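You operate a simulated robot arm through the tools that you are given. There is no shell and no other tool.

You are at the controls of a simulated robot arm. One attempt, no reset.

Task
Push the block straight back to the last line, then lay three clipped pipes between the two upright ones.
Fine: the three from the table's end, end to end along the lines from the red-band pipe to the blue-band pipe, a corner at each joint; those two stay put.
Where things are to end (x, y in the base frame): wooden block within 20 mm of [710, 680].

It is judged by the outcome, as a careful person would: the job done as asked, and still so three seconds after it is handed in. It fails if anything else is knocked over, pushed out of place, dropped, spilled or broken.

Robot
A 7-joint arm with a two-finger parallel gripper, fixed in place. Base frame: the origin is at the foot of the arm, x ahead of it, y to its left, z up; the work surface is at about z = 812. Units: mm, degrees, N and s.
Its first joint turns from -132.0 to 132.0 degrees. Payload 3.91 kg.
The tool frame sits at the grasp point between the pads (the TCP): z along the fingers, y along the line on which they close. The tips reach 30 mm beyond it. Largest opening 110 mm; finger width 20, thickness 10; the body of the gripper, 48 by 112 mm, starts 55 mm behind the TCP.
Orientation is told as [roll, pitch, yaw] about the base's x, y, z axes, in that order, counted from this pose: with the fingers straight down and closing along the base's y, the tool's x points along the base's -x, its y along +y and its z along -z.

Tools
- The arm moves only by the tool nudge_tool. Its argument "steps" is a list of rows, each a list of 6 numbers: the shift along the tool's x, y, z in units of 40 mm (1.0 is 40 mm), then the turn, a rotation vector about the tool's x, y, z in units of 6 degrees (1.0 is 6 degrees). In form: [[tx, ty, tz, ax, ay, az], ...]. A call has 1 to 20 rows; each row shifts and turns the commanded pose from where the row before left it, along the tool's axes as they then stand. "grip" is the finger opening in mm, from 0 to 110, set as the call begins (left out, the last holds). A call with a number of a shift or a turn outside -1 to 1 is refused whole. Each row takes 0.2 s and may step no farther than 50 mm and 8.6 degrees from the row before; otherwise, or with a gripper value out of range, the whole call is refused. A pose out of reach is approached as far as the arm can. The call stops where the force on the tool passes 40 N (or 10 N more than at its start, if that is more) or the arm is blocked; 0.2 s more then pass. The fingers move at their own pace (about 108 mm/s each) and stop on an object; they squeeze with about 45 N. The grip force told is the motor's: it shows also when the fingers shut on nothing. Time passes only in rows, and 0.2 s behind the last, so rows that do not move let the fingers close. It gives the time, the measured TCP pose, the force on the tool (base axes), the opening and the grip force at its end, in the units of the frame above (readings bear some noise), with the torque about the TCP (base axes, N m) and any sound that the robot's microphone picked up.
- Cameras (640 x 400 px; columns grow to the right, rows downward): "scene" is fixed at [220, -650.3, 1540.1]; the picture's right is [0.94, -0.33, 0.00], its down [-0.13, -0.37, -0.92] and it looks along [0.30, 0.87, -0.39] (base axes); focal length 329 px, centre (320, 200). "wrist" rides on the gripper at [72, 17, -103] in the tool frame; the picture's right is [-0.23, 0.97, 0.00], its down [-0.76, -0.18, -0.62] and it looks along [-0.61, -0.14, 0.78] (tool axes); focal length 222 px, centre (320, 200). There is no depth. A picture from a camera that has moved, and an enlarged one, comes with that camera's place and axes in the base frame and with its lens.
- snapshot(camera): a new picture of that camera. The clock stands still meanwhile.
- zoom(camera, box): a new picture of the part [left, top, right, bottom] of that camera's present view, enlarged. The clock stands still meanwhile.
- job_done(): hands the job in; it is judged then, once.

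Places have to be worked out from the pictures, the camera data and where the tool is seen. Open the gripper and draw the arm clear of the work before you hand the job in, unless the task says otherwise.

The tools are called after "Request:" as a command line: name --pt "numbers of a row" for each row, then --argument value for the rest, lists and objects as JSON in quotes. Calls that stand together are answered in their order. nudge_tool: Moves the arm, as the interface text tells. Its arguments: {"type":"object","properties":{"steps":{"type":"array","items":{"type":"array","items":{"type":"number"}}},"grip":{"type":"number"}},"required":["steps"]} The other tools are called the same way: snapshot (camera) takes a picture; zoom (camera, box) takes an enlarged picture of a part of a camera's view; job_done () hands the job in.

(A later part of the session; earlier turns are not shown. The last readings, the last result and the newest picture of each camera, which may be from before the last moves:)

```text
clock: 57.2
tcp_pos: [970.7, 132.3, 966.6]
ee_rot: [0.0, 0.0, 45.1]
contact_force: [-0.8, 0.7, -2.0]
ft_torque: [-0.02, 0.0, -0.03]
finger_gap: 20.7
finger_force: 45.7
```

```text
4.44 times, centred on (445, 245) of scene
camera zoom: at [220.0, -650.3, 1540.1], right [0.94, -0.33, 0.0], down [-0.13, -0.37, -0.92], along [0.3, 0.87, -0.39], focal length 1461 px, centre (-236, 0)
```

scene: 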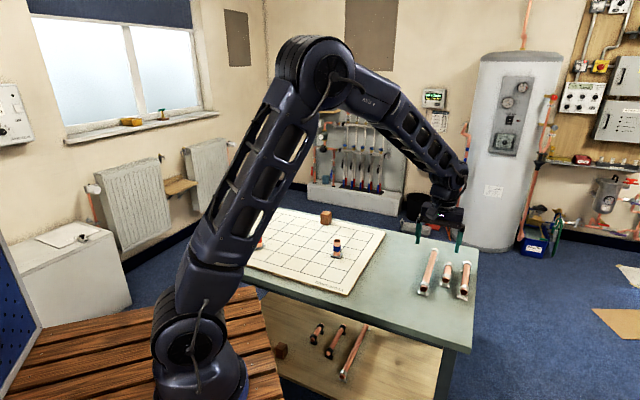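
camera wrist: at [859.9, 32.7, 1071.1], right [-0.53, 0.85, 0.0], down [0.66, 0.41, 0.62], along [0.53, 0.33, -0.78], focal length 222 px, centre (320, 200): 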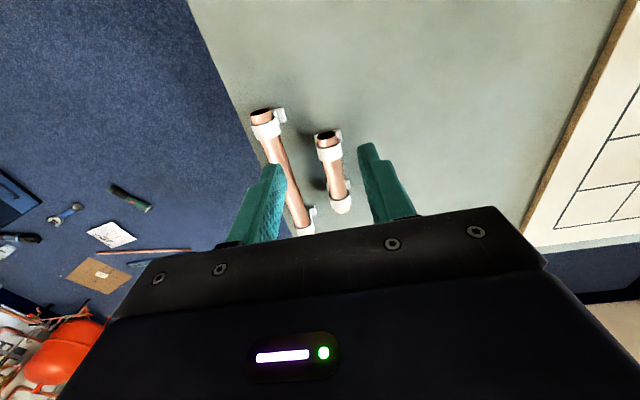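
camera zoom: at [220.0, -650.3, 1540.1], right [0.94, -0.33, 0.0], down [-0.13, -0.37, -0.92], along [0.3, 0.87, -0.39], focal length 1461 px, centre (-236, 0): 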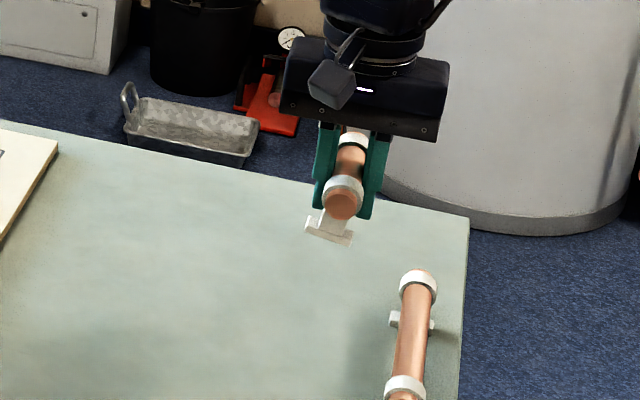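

The short pipe is firmly held. I carry it across to hover above the middle of the (4,1)–(2,1) stretch, which I put at about (711, 448).

Request:
nudge_tool --pt "-0.09 0.5 0 0 0 0" --pt "-0.09 0.9 0 0 0 0" --pt "-0.09 0.97 0 0 0 0" --pt "-0.09 0.97 0 0 0 0" --pt "-0.09 0.97 0 0 0 0" --pt "-0.09 0.97 0 0 0 0" --pt "-0.09 0.97 0 0 0 0" --pt "-0.09 0.97 0 0 0 0" --pt "-0.09 0.97 0 0 0 0" --pt "-0.09 0.97 0 0 0 0" --pt "-0.09 0.7 0 0 0 0" --pt "0 0.3 0 0 0 0" --pt "0 0 0 0 0 0"

Request:
snapshot --camera "wrist"

Request:
zoom --camera "scene" --box '[290, 180, 390, 280]'

```text
clock: 60.0
tcp_pos: [707.5, 448.8, 965.5]
ee_rot: [0.0, 0.0, 45.1]
contact_force: [0.2, 0.2, -0.8]
ft_torque: [0.01, 0.03, -0.01]
finger_gap: 20.4
finger_force: 44.2
```

```text
taken
camera wrist: at [646.2, 408.6, 1069.7], right [-0.53, 0.85, 0.0], down [0.66, 0.41, 0.62], along [0.53, 0.33, -0.78], focal length 222 px, centre (320, 200)
```

wrist: 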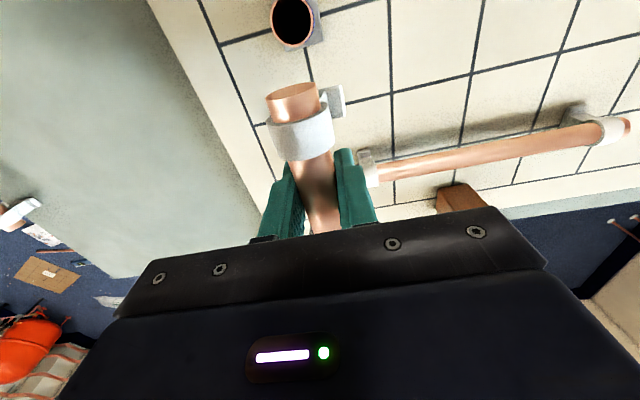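

```text
4.00 times, centred on (340, 230) of scene
camera zoom: at [220.0, -650.3, 1540.1], right [0.94, -0.33, 0.0], down [-0.13, -0.37, -0.92], along [0.3, 0.87, -0.39], focal length 1314 px, centre (240, 80)
```

zoom: 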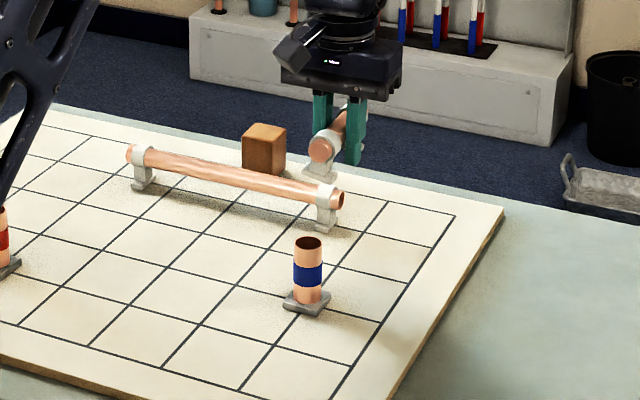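

I tilt the tool 7.5° about the pipe's axis to level the feet, trim the position, and lower part of the way.

Request:
nudge_tool --pt "0 0 0 0.625 0 0" --pt "0 0 0 0.625 0 0" --pt "-0.05 -0.06 0 0 0 0" --pt "0 0.066 0.5 0 0 0" --pt "0 0.079 0.6 0 0 0" --pt "0 0.079 0.6 0 0 0" --pt "0 0.066 0.5 0 0 0" --pt "0 0.047 0.36 0 0 0" --pt "0 0 0 0 0 0"

Request:
zoom --camera "scene" --box '[310, 200, 380, 270]'

Request:
snapshot --camera "wrist"

```text
clock: 62.0
tcp_pos: [713.5, 447.3, 864.3]
ee_rot: [-7.5, 0.0, 45.1]
contact_force: [0.2, -0.6, -0.6]
ft_torque: [0.03, -0.03, -0.03]
finger_gap: 20.4
finger_force: 45.3
```

```text
5.71 times, centred on (345, 235) of scene
camera zoom: at [220.0, -650.3, 1540.1], right [0.94, -0.33, 0.0], down [-0.13, -0.37, -0.92], along [0.3, 0.87, -0.39], focal length 1878 px, centre (177, 0)
```

zoom: 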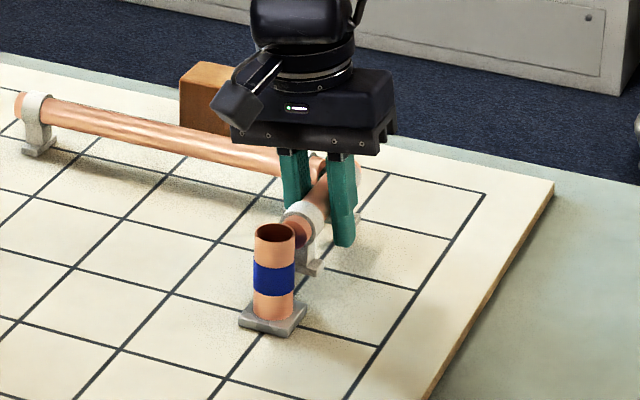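

```text
taken
camera wrist: at [641.9, 416.9, 963.4], right [-0.52, 0.84, -0.13], down [0.6, 0.47, 0.64], along [0.6, 0.26, -0.76], focal length 222 px, centre (320, 200)
```

wrist: 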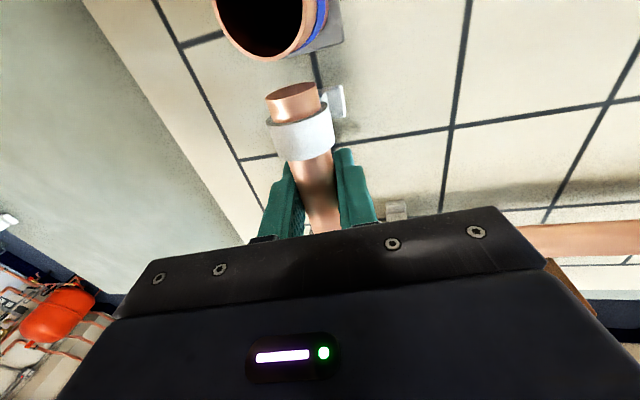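

Commanded position sums to a couple of millimetres too far toward −e2, so I correct that and lower another 10 mm.

Request:
nudge_tool --pt "0.035 0.07 -0.009 0 0 0" --pt "0 0.016 0.124 0 0 0" --pt "0 0.016 0.124 0 0 0" --pt "0 0 0 0 0 0"

Request:
zoom --camera "scene" --box '[325, 215, 365, 255]'

Request:
zoom --camera "wrist" --box '[170, 0, 420, 220]'

```text
clock: 63.0
tcp_pos: [709.8, 448.6, 853.3]
ee_rot: [-7.5, 0.0, 45.1]
contact_force: [-0.3, 1.1, -0.2]
ft_torque: [0.04, 0.03, -0.02]
finger_gap: 20.5
finger_force: 44.8
```

```text
10.00 times, centred on (345, 235) of scene
camera zoom: at [220.0, -650.3, 1540.1], right [0.94, -0.33, 0.0], down [-0.13, -0.37, -0.92], along [0.3, 0.87, -0.39], focal length 3286 px, centre (70, -150)
```

zoom: 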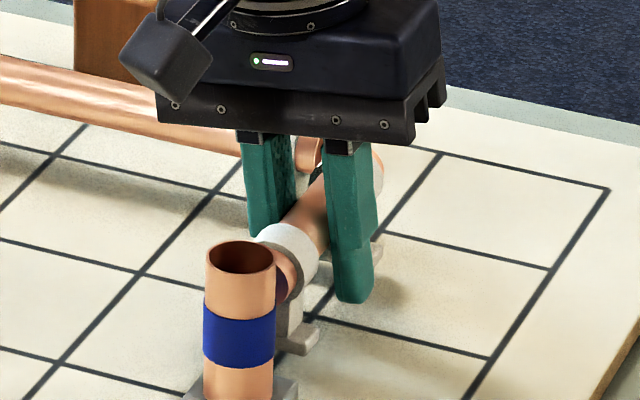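

```text
1.82 times, centred on (295, 110) of wrist
camera zoom: at [639.1, 418.4, 953.1], right [-0.52, 0.84, -0.13], down [0.6, 0.47, 0.64], along [0.6, 0.26, -0.76], focal length 404 px, centre (366, 364)
```

zoom: 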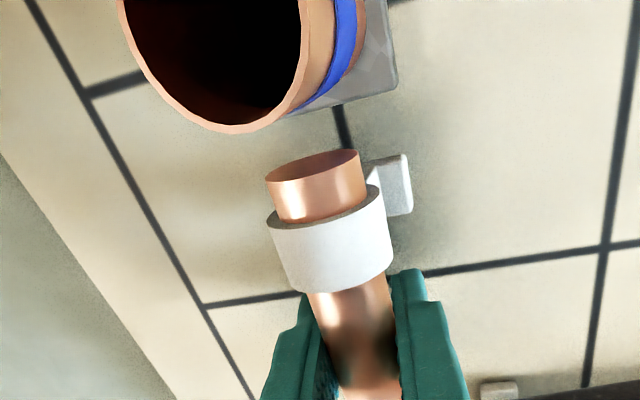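

The wrist view puts the pipe about 2 mm to −e2 and 2–3 mm to +e1 of ideal. I trim both and lower 2 mm more while watching the force.

Request:
nudge_tool --pt "0.06 0.04 0 0 0 0" --pt "0 0.0035 0.025 0 0 0" --pt "0 0.0035 0.025 0 0 0" --pt "0 0 0 0 0 0"

```text
clock: 64.0
tcp_pos: [706.1, 447.8, 850.9]
ee_rot: [-7.5, 0.0, 45.2]
contact_force: [-0.5, 0.3, -0.1]
ft_torque: [-0.05, -0.01, -0.01]
finger_gap: 20.8
finger_force: 44.9
```

Request:
nudge_tool --pt "0 0.0035 0.025 0 0 0" --pt "0 0.0035 0.025 0 0 0" --pt "0 0 0 0 0 0"

Request:
zoom --camera "scene" --box '[325, 215, 365, 255]'

Request:
zoom --camera "wrist" --box '[170, 0, 420, 220]'

```text
clock: 64.8
tcp_pos: [707.6, 448.4, 849.1]
ee_rot: [-7.5, 0.1, 45.1]
contact_force: [0.6, 0.2, -1.3]
ft_torque: [0.02, -0.01, -0.02]
finger_gap: 20.5
finger_force: 44.9
```

```text
10.00 times, centred on (345, 235) of scene
camera zoom: at [220.0, -650.3, 1540.1], right [0.94, -0.33, 0.0], down [-0.13, -0.37, -0.92], along [0.3, 0.87, -0.39], focal length 3286 px, centre (70, -150)
```

zoom: 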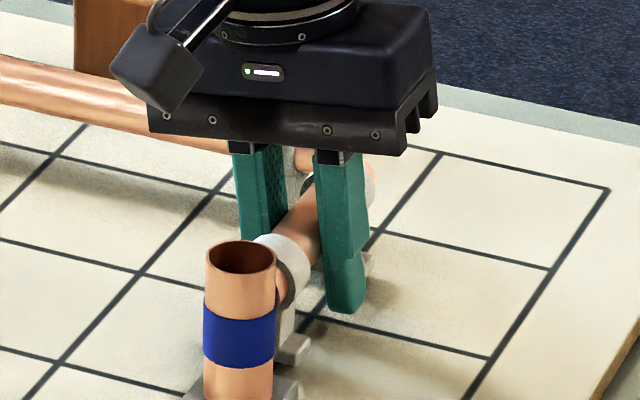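

```text
1.82 times, centred on (295, 110) of wrist
camera zoom: at [635.2, 418.0, 949.2], right [-0.52, 0.84, -0.13], down [0.6, 0.47, 0.64], along [0.6, 0.26, -0.76], focal length 404 px, centre (366, 364)
```

zoom: 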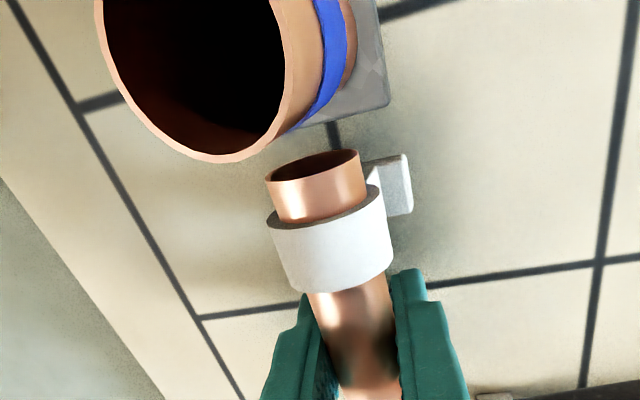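

Now the axis and the line agree to about 1 mm and the front end is near 25 mm from the blue node. I continue down to contact.

Request:
nudge_tool --pt "0 0.0035 0.025 0 0 0" --pt "0 0.0035 0.025 0 0 0" --pt "0 0 0 0 0 0"

```text
clock: 65.6
tcp_pos: [706.8, 448.3, 847.3]
ee_rot: [-7.4, 0.0, 45.1]
contact_force: [-0.5, -0.1, -0.7]
ft_torque: [0.03, 0.01, -0.01]
finger_gap: 20.4
finger_force: 44.6
```

Request:
nudge_tool --pt "0 0.0035 0.025 0 0 0" --pt "0 0 0 0 0 0"

Request:
zoom --camera "scene" --box '[335, 230, 365, 255]'

```text
clock: 66.2
tcp_pos: [705.6, 448.3, 846.2]
ee_rot: [-7.5, -0.1, 45.0]
contact_force: [-1.3, 0.9, -0.5]
ft_torque: [-0.03, -0.01, 0.03]
finger_gap: 20.5
finger_force: 45.2
```

```text
16.00 times, centred on (350, 242) of scene
camera zoom: at [220.0, -650.3, 1540.1], right [0.94, -0.33, 0.0], down [-0.13, -0.37, -0.92], along [0.3, 0.87, -0.39], focal length 5258 px, centre (-160, -480)
```

zoom: 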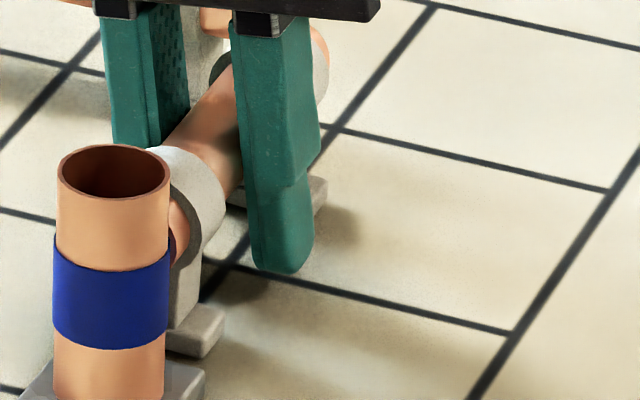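

Still no contact. I look for the remaining gap by going down 1 mm at a time.

Request:
nudge_tool --pt "0 0.0035 0.025 0 0 0" --pt "0 0 0 0 0 0"

```text
clock: 66.8
tcp_pos: [706.4, 448.0, 845.8]
ee_rot: [-7.5, 0.1, 45.0]
contact_force: [-0.1, -0.2, -1.9]
ft_torque: [-0.02, -0.02, 0.0]
finger_gap: 20.5
finger_force: 44.6
```

Request:
nudge_tool --pt "0 0.0035 0.025 0 0 0" --pt "0 0 0 0 0 0"

```text
clock: 67.4
tcp_pos: [706.2, 447.9, 845.4]
ee_rot: [-7.5, 0.0, 45.1]
contact_force: [0.8, 0.1, 5.5]
ft_torque: [-0.18, 0.09, -0.02]
finger_gap: 20.4
finger_force: 45.7
```

Contact at the front foot (about 6 N). I check both cameras before letting go.

Request:
zoom --camera "scene" --box '[325, 215, 365, 255]'

Request:
zoom --camera "wrist" --box '[170, 0, 420, 220]'

```text
10.00 times, centred on (345, 235) of scene
camera zoom: at [220.0, -650.3, 1540.1], right [0.94, -0.33, 0.0], down [-0.13, -0.37, -0.92], along [0.3, 0.87, -0.39], focal length 3286 px, centre (70, -150)
```

zoom: 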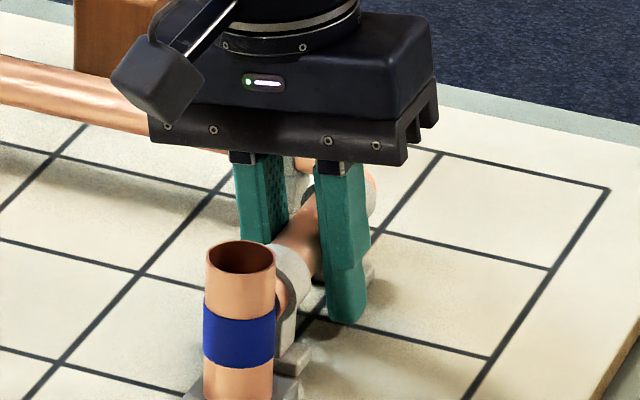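

```text
1.82 times, centred on (295, 110) of wrist
camera zoom: at [635.4, 417.2, 944.8], right [-0.52, 0.84, -0.13], down [0.6, 0.47, 0.64], along [0.6, 0.26, -0.76], focal length 404 px, centre (366, 364)
```

zoom: 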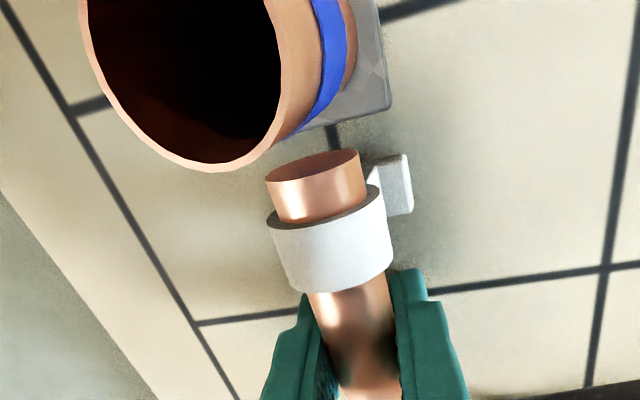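

The pipe stands on the line, clear of the blue upright's base plate. I ease the pressure, open the fingers just a little, and back off along the tool's own axis so as not to disturb it.

Request:
nudge_tool --pt "0 -0.0015 -0.012 0 0 0" --pt "0 0 0 0 0 0"

Request:
nudge_tool --pt "0 0 0 0 0 0" --pt "0 0 0 0 0 0" --pt "0 0 0 0 0 0" --grip 29

Request:
zoom --camera "scene" --box '[325, 215, 365, 255]'

Request:
zoom --camera "wrist" --box '[170, 0, 420, 220]'

```text
clock: 68.0
tcp_pos: [707.2, 448.3, 844.0]
ee_rot: [-7.5, 0.0, 45.0]
contact_force: [-2.2, 1.4, 7.5]
ft_torque: [-0.14, 0.08, 0.0]
finger_gap: 20.4
finger_force: 45.4
```

```text
clock: 68.8
tcp_pos: [707.4, 447.9, 844.7]
ee_rot: [-7.5, 0.1, 45.1]
contact_force: [6.7, -7.1, 10.1]
ft_torque: [-0.08, -0.02, -0.02]
finger_gap: 23.9
finger_force: 0.0
```

```text
10.00 times, centred on (345, 235) of scene
camera zoom: at [220.0, -650.3, 1540.1], right [0.94, -0.33, 0.0], down [-0.13, -0.37, -0.92], along [0.3, 0.87, -0.39], focal length 3286 px, centre (70, -150)
```

zoom: 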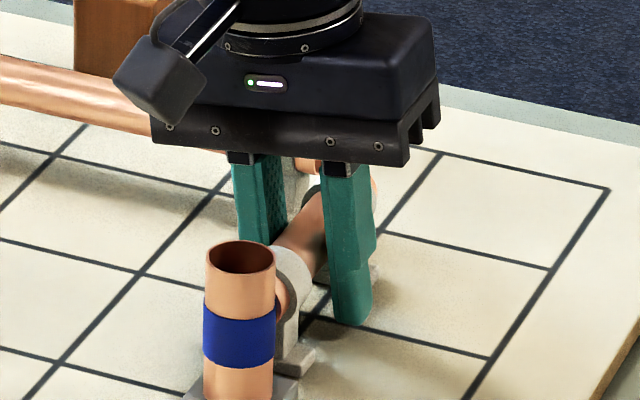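

```text
1.82 times, centred on (295, 110) of wrist
camera zoom: at [636.0, 416.5, 944.7], right [-0.52, 0.84, -0.13], down [0.6, 0.47, 0.64], along [0.6, 0.26, -0.76], focal length 404 px, centre (366, 364)
```

zoom: 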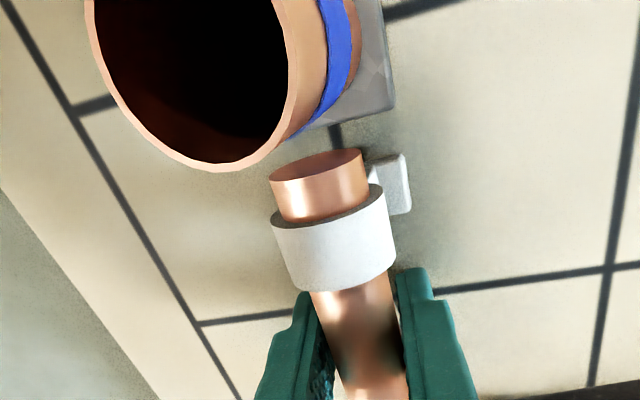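

The lower fingertip is resting on the board as it opens (about 10 N), and the pipe is already free of the grip. I back off 3 mm along the tool axis so the fingers can finish opening.

Request:
nudge_tool --pt "0 0 -0.04 0 0 0" --pt "0 0 -0.04 0 0 0" --pt "0 0 0 0 0 0"

Request:
zoom --camera "wrist" --box '[170, 0, 420, 220]'

Request:
zoom --camera "scene" --box '[325, 215, 365, 255]'

```text
clock: 69.6
tcp_pos: [706.8, 448.0, 847.0]
ee_rot: [-7.5, 0.0, 45.2]
contact_force: [0.0, -0.7, -0.1]
ft_torque: [0.0, 0.03, 0.01]
finger_gap: 29.1
finger_force: 0.2
```

```text
1.82 times, centred on (295, 110) of wrist
camera zoom: at [635.5, 417.7, 947.3], right [-0.52, 0.84, -0.13], down [0.6, 0.47, 0.64], along [0.6, 0.26, -0.76], focal length 404 px, centre (366, 364)
```

zoom: 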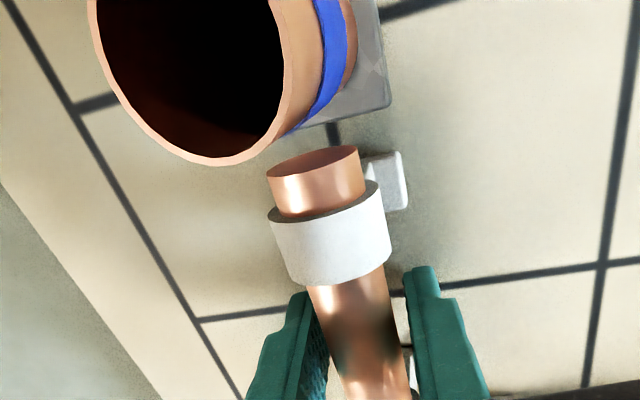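

```text
10.00 times, centred on (345, 235) of scene
camera zoom: at [220.0, -650.3, 1540.1], right [0.94, -0.33, 0.0], down [-0.13, -0.37, -0.92], along [0.3, 0.87, -0.39], focal length 3286 px, centre (70, -150)
```

zoom: 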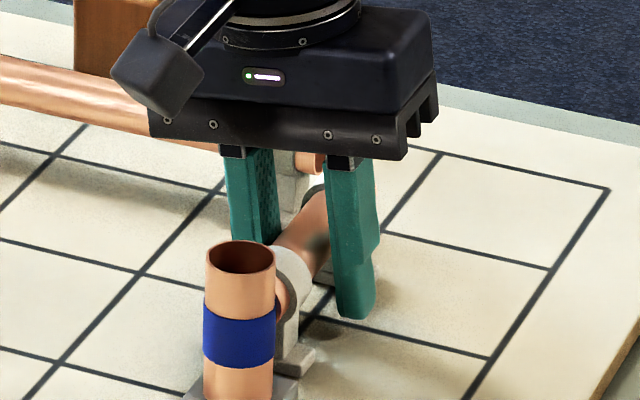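

The pipe stands free. I withdraw along the tool axis, opening a little more as the tips rise, then level the tool well above.

Request:
nudge_tool --pt "0 0 -0.1 0 0 0" --pt "0 0 -0.1 0 0 0" --pt "0 0 -0.2 0 0 0" --pt "0 0 -0.3 0 0 0" --pt "0 0 -0.5 0 0 0" --pt "0 0 -0.7 0 0 0" --pt "0 0 -0.8 0 0 0" --pt "0 0 -0.3 -0.625 0 0" --pt "0 0 0 -0.625 0 0" --pt "0 0 0 0 0 0" --grip 36

Request:
zoom --camera "scene" --box '[240, 190, 390, 290]'

Request:
snapshot --camera "wrist"

```text
clock: 71.8
tcp_pos: [694.2, 457.4, 967.5]
ee_rot: [0.0, 0.0, 45.0]
contact_force: [-0.7, 0.1, -0.3]
ft_torque: [-0.04, 0.01, 0.03]
finger_gap: 36.0
finger_force: 0.1
```

```text
4.00 times, centred on (315, 240) of scene
camera zoom: at [220.0, -650.3, 1540.1], right [0.94, -0.33, 0.0], down [-0.13, -0.37, -0.92], along [0.3, 0.87, -0.39], focal length 1314 px, centre (340, 40)
```

zoom: 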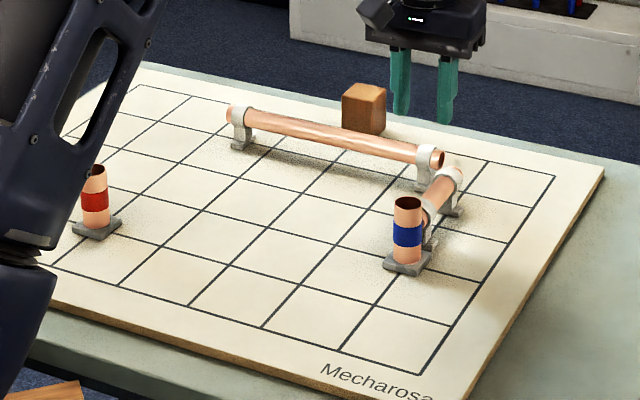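

```text
taken
camera wrist: at [633.2, 418.0, 1070.3], right [-0.53, 0.85, 0.0], down [0.66, 0.41, 0.62], along [0.53, 0.33, -0.78], focal length 222 px, centre (320, 200)
```

wrist: 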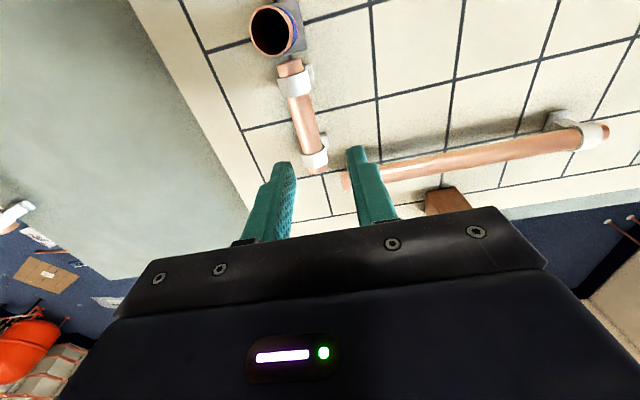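

The short pipe stands between the blue upright and the long pipe's end. I zoom to check it against its grid line.

Request:
zoom --camera "wrist" --box '[200, 0, 440, 230]'

Request:
zoom --camera "scene" --box '[325, 215, 375, 260]'

```text
1.74 times, centred on (320, 115) of wrist
camera zoom: at [633.2, 418.0, 1070.3], right [-0.53, 0.85, 0.0], down [0.66, 0.41, 0.62], along [0.53, 0.33, -0.78], focal length 386 px, centre (320, 348)
```

zoom: 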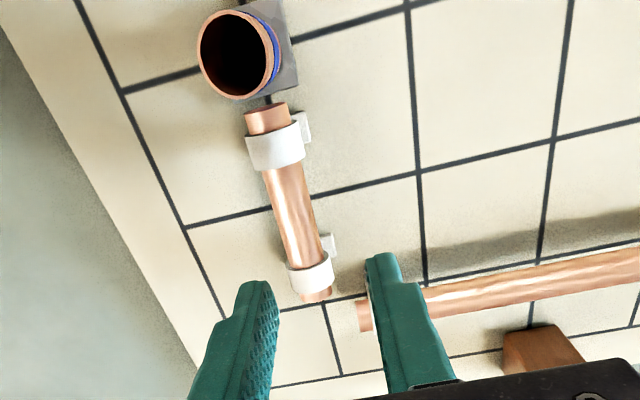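

```text
8.89 times, centred on (350, 238) of scene
camera zoom: at [220.0, -650.3, 1540.1], right [0.94, -0.33, 0.0], down [-0.13, -0.37, -0.92], along [0.3, 0.87, -0.39], focal length 2921 px, centre (53, -133)
```

zoom: 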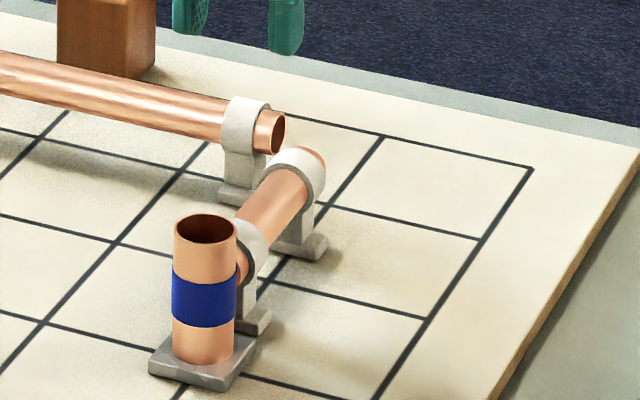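

The short pipe lies within a couple of millimetres of its line, with ends 24–28 mm from its nodes. I also recheck the long pipe's feet against the fourth line now that it stands free.

Request:
zoom --camera "scene" --box '[285, 205, 317, 235]'

Request:
zoom --camera "scene" --box '[328, 215, 360, 245]'

```text
13.33 times, centred on (301, 220) of scene
camera zoom: at [220.0, -650.3, 1540.1], right [0.94, -0.33, 0.0], down [-0.13, -0.37, -0.92], along [0.3, 0.87, -0.39], focal length 4382 px, centre (573, -67)
```

zoom: 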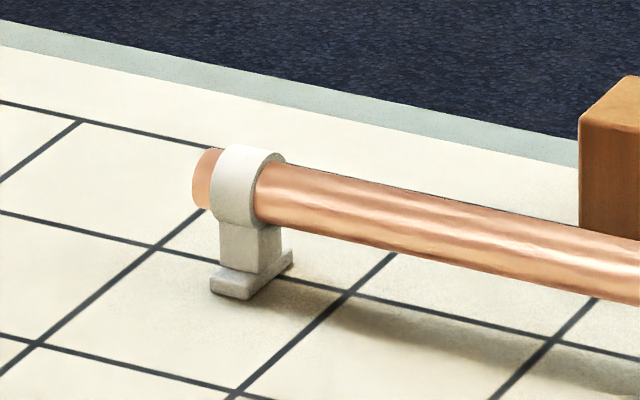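

```text
13.33 times, centred on (344, 230) of scene
camera zoom: at [220.0, -650.3, 1540.1], right [0.94, -0.33, 0.0], down [-0.13, -0.37, -0.92], along [0.3, 0.87, -0.39], focal length 4382 px, centre (0, -200)
```

zoom: 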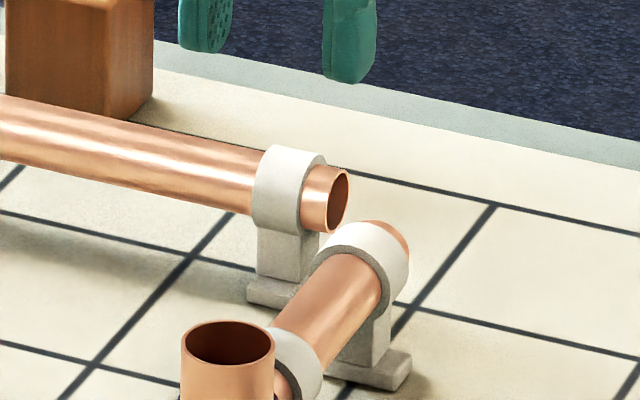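

The long pipe stands about 5 mm toward the front of its line, because its feet had the same slight roll when I let go. That is small, and I'll revisit it at the end. Now I go back for the medium pipe, hovering near its front half with the fingers open.

Request:
nudge_tool --pt "0.12 -0.5 0 0 0 0" --pt "0.24 -0.95 0 0 0 0" --pt "0.24 -0.95 0 0 0 0" --pt "0.24 -0.95 0 0 0 0" --pt "0.24 -0.95 0 0 0 0" --pt "0.24 -0.95 0 0 0 0" --pt "0.24 -0.95 0 0 0 0" --pt "0.24 -0.95 0 0 0 0" --pt "0.24 -0.95 0 0 0 0" --pt "0.24 -0.95 0 0 0 0" --pt "0.24 -0.95 0 0 0 0" --pt "0.24 -0.95 0 0 0 0" --pt "0.24 -0.95 0 0 0 0" --pt "0.11 -0.43 0 0 0 0" --pt "0 0 0 0 0 0" --grip 50

Request:
zoom --camera "wrist" --box '[200, 40, 440, 250]'

Request:
zoom --camera "scene" --box '[400, 200, 490, 310]'

```text
clock: 75.0
tcp_pos: [956.3, 21.3, 964.0]
ee_rot: [0.0, 0.0, 45.1]
contact_force: [0.2, -0.1, -0.2]
ft_torque: [0.0, -0.04, 0.01]
finger_gap: 49.9
finger_force: 0.1
```

```text
1.90 times, centred on (320, 145) of wrist
camera zoom: at [895.8, -18.5, 1068.9], right [-0.53, 0.85, 0.0], down [0.66, 0.41, 0.62], along [0.53, 0.33, -0.78], focal length 423 px, centre (320, 305)
```

zoom: 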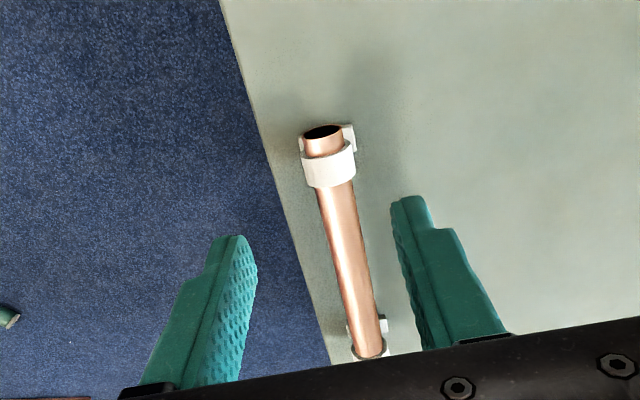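

```text
3.64 times, centred on (445, 255) of scene
camera zoom: at [220.0, -650.3, 1540.1], right [0.94, -0.33, 0.0], down [-0.13, -0.37, -0.92], along [0.3, 0.87, -0.39], focal length 1195 px, centre (-134, 0)
```

zoom: 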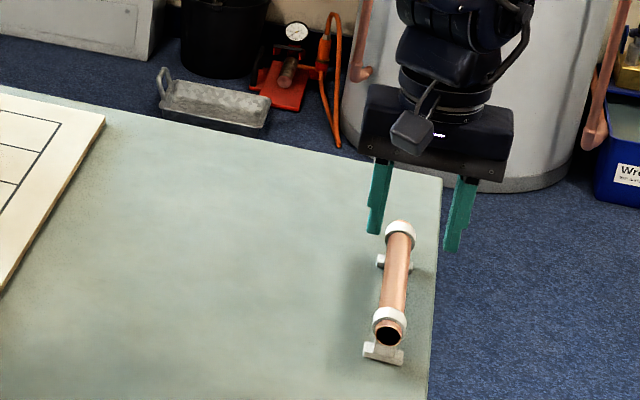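

The medium pipe's front end is at e1 ≈ 689 and its axis at e2 ≈ −660. I move to grip at e1 ≈ 729, about 10 mm clear of the front clip and within reach, and come down part-way.

Request:
nudge_tool --pt "-0.32 0.01 0.5 0 0 0" --pt "-0.32 0.01 0.6 0 0 0" --pt "-0.31 0.01 0.5 0 0 0" --pt "0 0 0.25 0 0 0" --pt "0 0 0 0 0 0"

Request:
zoom --camera "wrist" --box '[200, 60, 440, 260]'

Request:
zoom --camera "scene" --box '[410, 220, 490, 300]'

```text
clock: 76.2
tcp_pos: [983.0, 50.2, 892.3]
ee_rot: [0.0, 0.0, 45.0]
contact_force: [-0.3, -0.4, 0.0]
ft_torque: [-0.01, 0.01, 0.02]
finger_gap: 50.3
finger_force: 0.1
```

```text
2.00 times, centred on (320, 160) of wrist
camera zoom: at [920.9, 9.7, 995.5], right [-0.53, 0.85, 0.0], down [0.66, 0.41, 0.62], along [0.53, 0.33, -0.78], focal length 444 px, centre (320, 280)
```

zoom: 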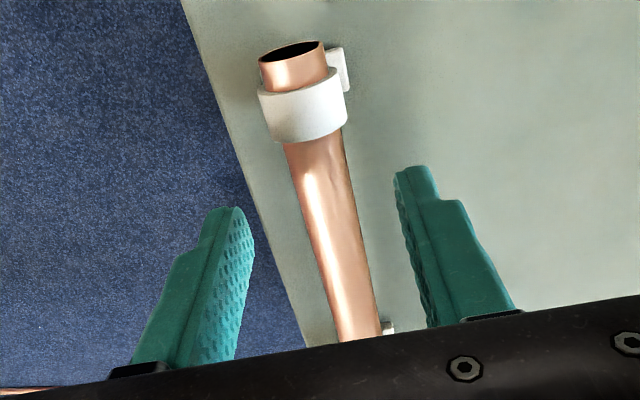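

```text
5.00 times, centred on (450, 260) of scene
camera zoom: at [220.0, -650.3, 1540.1], right [0.94, -0.33, 0.0], down [-0.13, -0.37, -0.92], along [0.3, 0.87, -0.39], focal length 1643 px, centre (-330, -100)
```

zoom: 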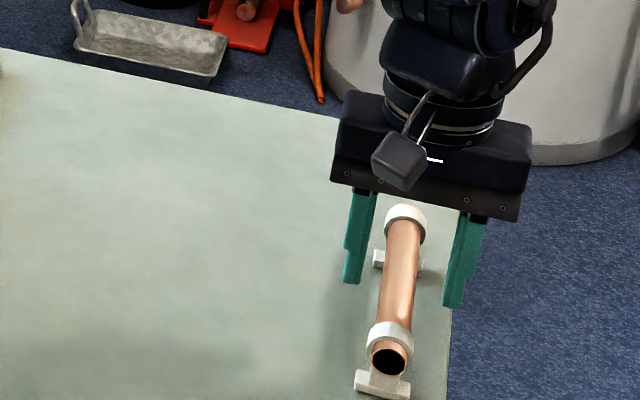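

Centred, with the reach still good at r ≈ 984. I shift 4 mm further from the clip and go down to TCP z ≈ 833.

Request:
nudge_tool --pt "-0.1 0 0.4 0 0 0" --pt "0 0 0.5 0 0 0" --pt "0 0 0.4 0 0 0" --pt "0 0 0.18 0 0 0" --pt "0 0 0 0 0 0" --pt "0 0 0 0 0 0"

Request:
zoom --camera "wrist" --box '[200, 60, 440, 260]'

Request:
zoom --camera "scene" --box '[430, 240, 480, 300]'

```text
clock: 77.6
tcp_pos: [984.5, 53.9, 832.6]
ee_rot: [0.0, 0.0, 45.2]
contact_force: [0.5, -0.4, -0.3]
ft_torque: [0.01, -0.01, 0.0]
finger_gap: 50.0
finger_force: 0.0
```

```text
2.00 times, centred on (320, 160) of wrist
camera zoom: at [923.6, 13.4, 936.5], right [-0.53, 0.85, 0.0], down [0.66, 0.41, 0.62], along [0.53, 0.33, -0.78], focal length 444 px, centre (320, 280)
```

zoom: 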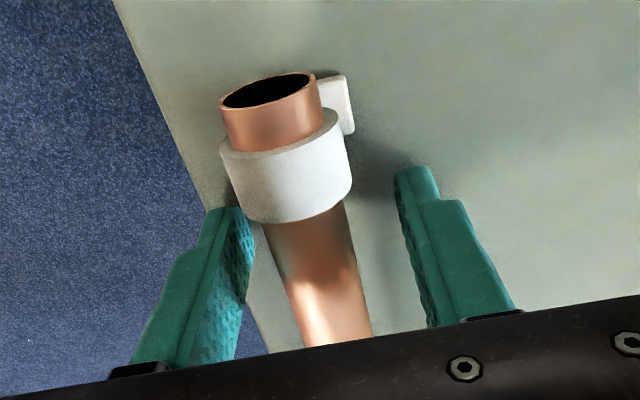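

```text
6.67 times, centred on (455, 270) of scene
camera zoom: at [220.0, -650.3, 1540.1], right [0.94, -0.33, 0.0], down [-0.13, -0.37, -0.92], along [0.3, 0.87, -0.39], focal length 2191 px, centre (-580, -267)
```

zoom: 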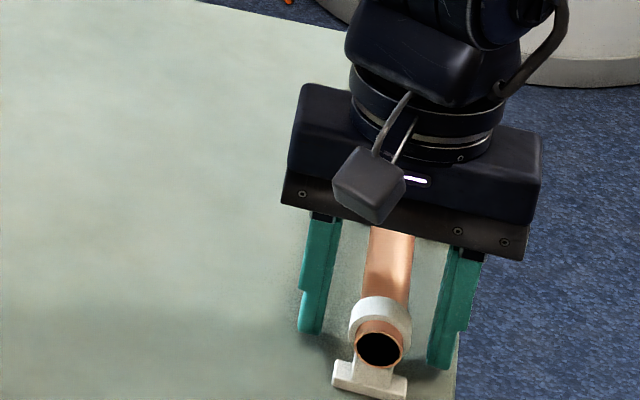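

Pipe sits about 1.7 mm toward the −e2 finger; I trim that and close in two stages.

Request:
nudge_tool --pt "0 -0.04 0 0 0 0" --pt "0 0 0 0 0 0" --pt "0 0 0 0 0 0" --grip 26

Request:
nudge_tool --pt "0 0 0 0 0 0" --pt "0 0 0 0 0 0" --pt "0 0 0 0 0 0" --grip 12

Request:
zoom --camera "scene" --box '[430, 240, 480, 300]'

Request:
zoom --camera "wrist" --box '[200, 60, 440, 260]'

```text
clock: 78.4
tcp_pos: [985.6, 52.9, 832.8]
ee_rot: [0.0, 0.0, 45.2]
contact_force: [-0.8, -0.6, -0.3]
ft_torque: [0.0, -0.01, 0.02]
finger_gap: 25.8
finger_force: 0.1
```

```text
clock: 79.2
tcp_pos: [986.2, 51.8, 833.7]
ee_rot: [0.0, 0.0, 45.1]
contact_force: [1.0, -1.6, -1.1]
ft_torque: [-0.13, 0.04, -0.57]
finger_gap: 18.8
finger_force: 44.8
```

```text
6.67 times, centred on (455, 270) of scene
camera zoom: at [220.0, -650.3, 1540.1], right [0.94, -0.33, 0.0], down [-0.13, -0.37, -0.92], along [0.3, 0.87, -0.39], focal length 2191 px, centre (-580, -267)
```

zoom: 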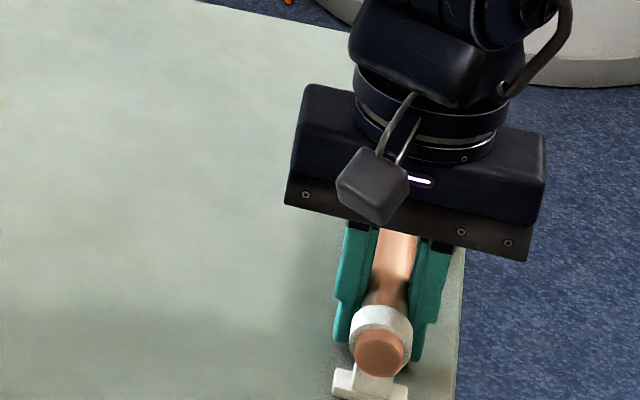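

```text
2.00 times, centred on (320, 160) of wrist
camera zoom: at [924.7, 12.3, 936.6], right [-0.53, 0.85, 0.0], down [0.66, 0.41, 0.62], along [0.53, 0.33, -0.78], focal length 444 px, centre (320, 280)
```

zoom: 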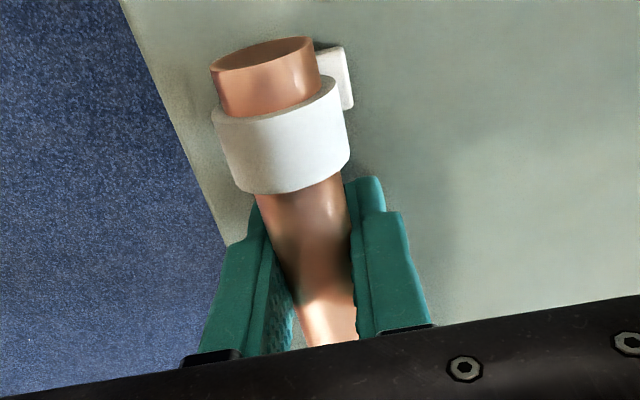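

The fingers closed to 18.8 mm with some yaw torque, and the pipe appears to have crept a few millimetres. I hold still and see whether it is steady.

Request:
nudge_tool --pt "0 0 0 0 0 0" --pt "0 0 0 0 0 0"

Request:
zoom --camera "wrist" --box '[200, 60, 440, 260]'

Request:
zoom --camera "scene" --box '[425, 225, 485, 305]'

```text
clock: 79.8
tcp_pos: [986.6, 51.6, 834.1]
ee_rot: [-0.1, 0.1, 45.1]
contact_force: [-0.7, 0.7, 1.2]
ft_torque: [-0.09, 0.09, 0.52]
finger_gap: 18.5
finger_force: 44.1
```

```text
2.00 times, centred on (320, 160) of wrist
camera zoom: at [924.7, 12.2, 936.5], right [-0.53, 0.85, 0.0], down [0.66, 0.41, 0.62], along [0.53, 0.33, -0.78], focal length 444 px, centre (320, 280)
```

zoom: 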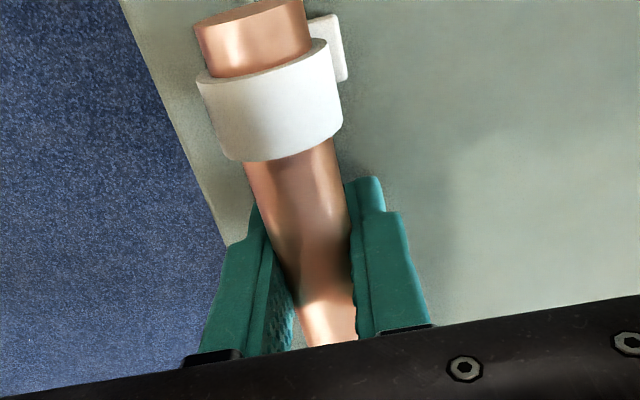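

```text
5.00 times, centred on (455, 265) of scene
camera zoom: at [220.0, -650.3, 1540.1], right [0.94, -0.33, 0.0], down [-0.13, -0.37, -0.92], along [0.3, 0.87, -0.39], focal length 1643 px, centre (-355, -125)
```

zoom: 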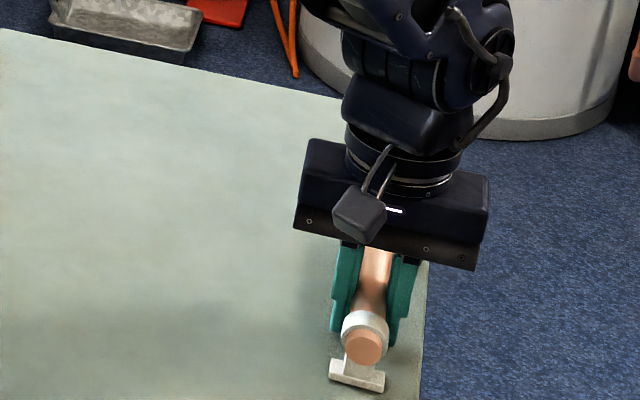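

The pipe is creeping along in the grip, so this is not a clean hold. I release it where it stands. I'll grip again with the tool tilted 7.5°, matching how the pads like to seat, so that it neither creeps nor rolls.

Request:
nudge_tool --pt "0 0 0 0 0 0" --pt "0 0 0 0 0 0" --pt "0 0 0 0 0 0" --grip 50

Request:
zoom --camera "wrist" --box '[200, 20, 440, 260]'

Request:
zoom --camera "scene" --box '[425, 225, 485, 305]'

```text
clock: 80.6
tcp_pos: [986.2, 52.6, 833.4]
ee_rot: [0.0, -0.1, 45.1]
contact_force: [0.2, -0.3, 0.8]
ft_torque: [0.03, 0.01, -0.04]
finger_gap: 50.2
finger_force: 0.1
```

```text
1.67 times, centred on (320, 140) of wrist
camera zoom: at [924.7, 12.2, 936.5], right [-0.53, 0.85, 0.0], down [0.66, 0.41, 0.62], along [0.53, 0.33, -0.78], focal length 370 px, centre (320, 300)
```

zoom: 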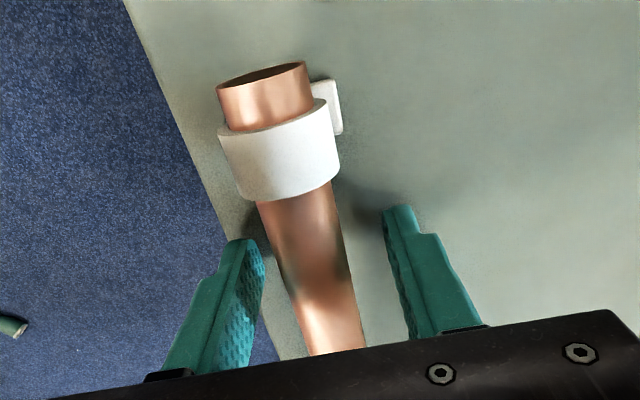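

```text
5.00 times, centred on (455, 265) of scene
camera zoom: at [220.0, -650.3, 1540.1], right [0.94, -0.33, 0.0], down [-0.13, -0.37, -0.92], along [0.3, 0.87, -0.39], focal length 1643 px, centre (-355, -125)
```

zoom: 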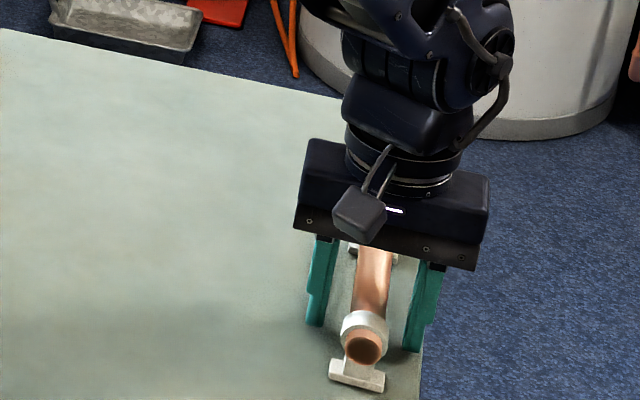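

It has settled flat about 16 mm nearer, which also helps reach, and it is centred between the fingers. I narrow the fingers, raise 1 mm, and tilt the tool 7.5° about the pipe's axis.

Request:
nudge_tool --pt "0 0 -0.03 0 0 0" --pt "0 0 0 0 0 0" --pt "0 0 0 0.4 0 0" --pt "0 0 0 0.4 0 0" --pt "0 0 0 0.45 0 0" --pt "0 0 0 0 0 0" --grip 34

Request:
zoom --camera "wrist" --box '[200, 20, 440, 260]'

Request:
zoom --camera "scene" --box '[430, 240, 480, 300]'

```text
clock: 82.0
tcp_pos: [987.1, 51.5, 834.9]
ee_rot: [-7.5, -0.1, 45.1]
contact_force: [-0.3, 0.1, 0.7]
ft_torque: [-0.01, 0.02, 0.0]
finger_gap: 34.1
finger_force: 0.1
```

```text
1.67 times, centred on (320, 140) of wrist
camera zoom: at [916.3, 21.2, 934.4], right [-0.52, 0.84, -0.13], down [0.6, 0.47, 0.64], along [0.6, 0.26, -0.76], focal length 370 px, centre (320, 300)
```

zoom: 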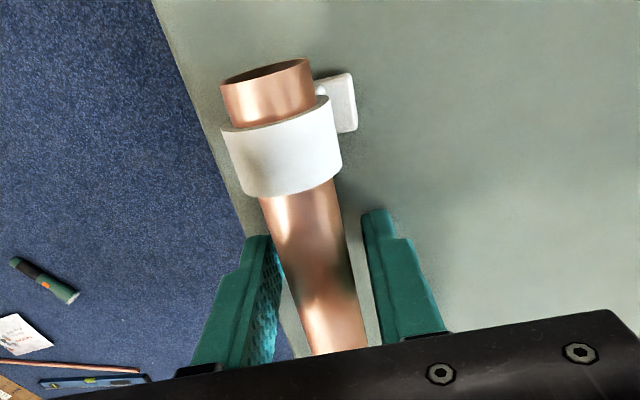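

```text
6.67 times, centred on (455, 270) of scene
camera zoom: at [220.0, -650.3, 1540.1], right [0.94, -0.33, 0.0], down [-0.13, -0.37, -0.92], along [0.3, 0.87, -0.39], focal length 2191 px, centre (-580, -267)
```

zoom: 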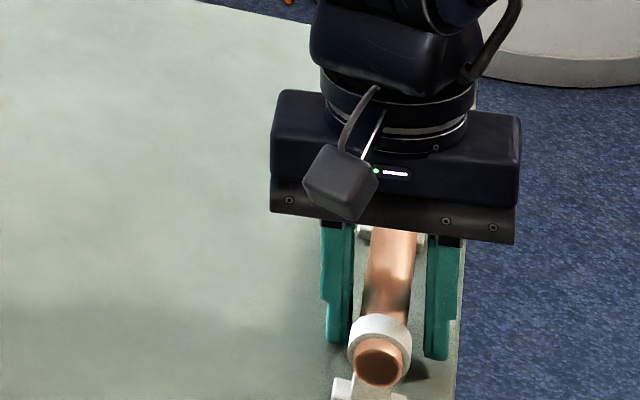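

Evenly spaced on both sides. I close in two stages.

Request:
nudge_tool --pt "0 0 0 0 0 0" --pt "0 0 0 0 0 0" --grip 23

Request:
nudge_tool --pt "0 0 0 0 0 0" --pt "0 0 0 0 0 0" --grip 12

Request:
zoom --camera "wrist" --box '[200, 20, 440, 260]'

Request:
zoom --camera "scene" --box '[430, 240, 480, 300]'

```text
clock: 82.6
tcp_pos: [986.6, 51.4, 833.6]
ee_rot: [-7.4, 0.0, 45.1]
contact_force: [0.1, 0.3, 0.5]
ft_torque: [0.0, 0.0, -0.01]
finger_gap: 23.0
finger_force: 0.2
```

```text
clock: 83.2
tcp_pos: [987.5, 50.4, 834.3]
ee_rot: [-7.5, 0.0, 45.1]
contact_force: [1.3, 0.4, -0.4]
ft_torque: [-0.06, -0.02, -0.02]
finger_gap: 21.0
finger_force: 44.9
```

```text
1.67 times, centred on (320, 140) of wrist
camera zoom: at [916.3, 21.2, 934.4], right [-0.52, 0.84, -0.13], down [0.6, 0.47, 0.64], along [0.6, 0.26, -0.76], focal length 370 px, centre (320, 300)
```

zoom: 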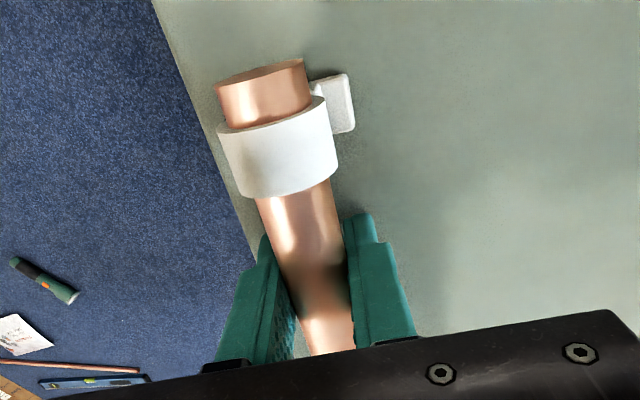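

```text
6.67 times, centred on (455, 270) of scene
camera zoom: at [220.0, -650.3, 1540.1], right [0.94, -0.33, 0.0], down [-0.13, -0.37, -0.92], along [0.3, 0.87, -0.39], focal length 2191 px, centre (-580, -267)
```

zoom: 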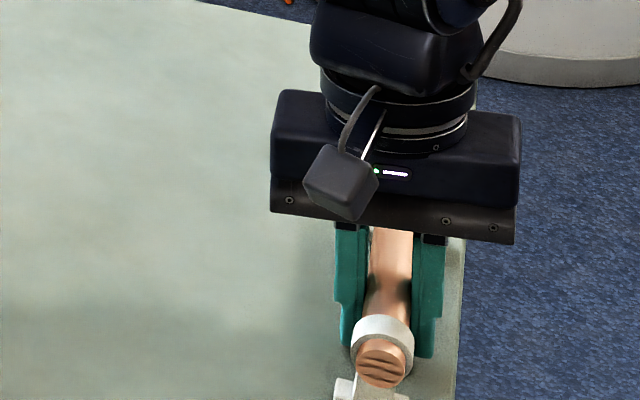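

A clean grip this time: gap 21.0, no torque, no roll. I lift straight up a little and check.

Request:
nudge_tool --pt "0 -0.0066 -0.05 0 0 0" --pt "0 -0.0132 -0.1 0 0 0" --pt "0 -0.0132 -0.1 0 0 0" --pt "0 -0.0264 -0.2 0 0 0" --pt "0 0 0 0 0 0"

Request:
zoom --camera "scene" --box '[425, 225, 485, 305]'

```text
clock: 84.4
tcp_pos: [985.3, 51.5, 851.5]
ee_rot: [-7.5, 0.0, 45.0]
contact_force: [0.3, -0.5, 0.0]
ft_torque: [-0.06, 0.01, -0.01]
finger_gap: 20.6
finger_force: 45.1
```

```text
5.00 times, centred on (455, 265) of scene
camera zoom: at [220.0, -650.3, 1540.1], right [0.94, -0.33, 0.0], down [-0.13, -0.37, -0.92], along [0.3, 0.87, -0.39], focal length 1643 px, centre (-355, -125)
```

zoom: 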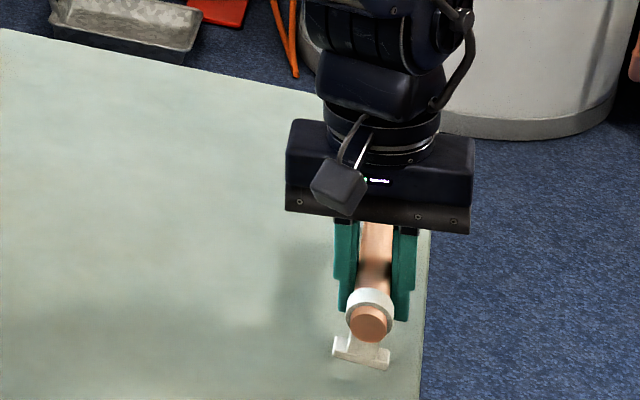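

The medium pipe hangs level and firm. I lift to carrying height and begin the crossing toward the far-left stretch.

Request:
nudge_tool --pt "0 -0.053 -0.4 0 0 0" --pt "0 -0.079 -0.6 0 0 0" --pt "0 -0.092 -0.7 0 0 0" --pt "0 -0.092 -0.7 0 0 0" --pt "0 -0.059 -0.45 0 0 0" --pt "-0.0156 0.47 -0.0619 0 0 0" --pt "-0.0156 0.9402 -0.1238 0 0 0" --pt "-0.0156 0.9402 -0.1238 0 0 0" --pt "-0.0156 0.9402 -0.1238 0 0 0" --pt "-0.0156 0.9402 -0.1238 0 0 0" --pt "-0.0156 0.9402 -0.1238 0 0 0" --pt "-0.0156 0.9402 -0.1238 0 0 0" --pt "-0.0156 0.9402 -0.1238 0 0 0" --pt "-0.0156 0.9402 -0.1238 0 0 0" --pt "-0.0156 0.9402 -0.1238 0 0 0" --pt "-0.0156 0.9402 -0.1238 0 0 0"

Request:
zoom --camera "scene" --box '[280, 140, 440, 280]'

```text
clock: 87.8
tcp_pos: [708.1, 336.7, 971.5]
ee_rot: [-7.6, 0.1, 45.0]
contact_force: [0.6, -0.2, -1.5]
ft_torque: [0.0, 0.06, 0.0]
finger_gap: 20.7
finger_force: 44.7
```

```text
2.86 times, centred on (360, 210) of scene
camera zoom: at [220.0, -650.3, 1540.1], right [0.94, -0.33, 0.0], down [-0.13, -0.37, -0.92], along [0.3, 0.87, -0.39], focal length 939 px, centre (206, 171)
```

zoom: 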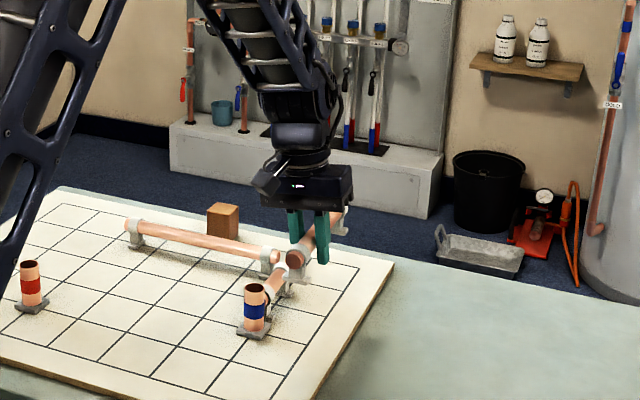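

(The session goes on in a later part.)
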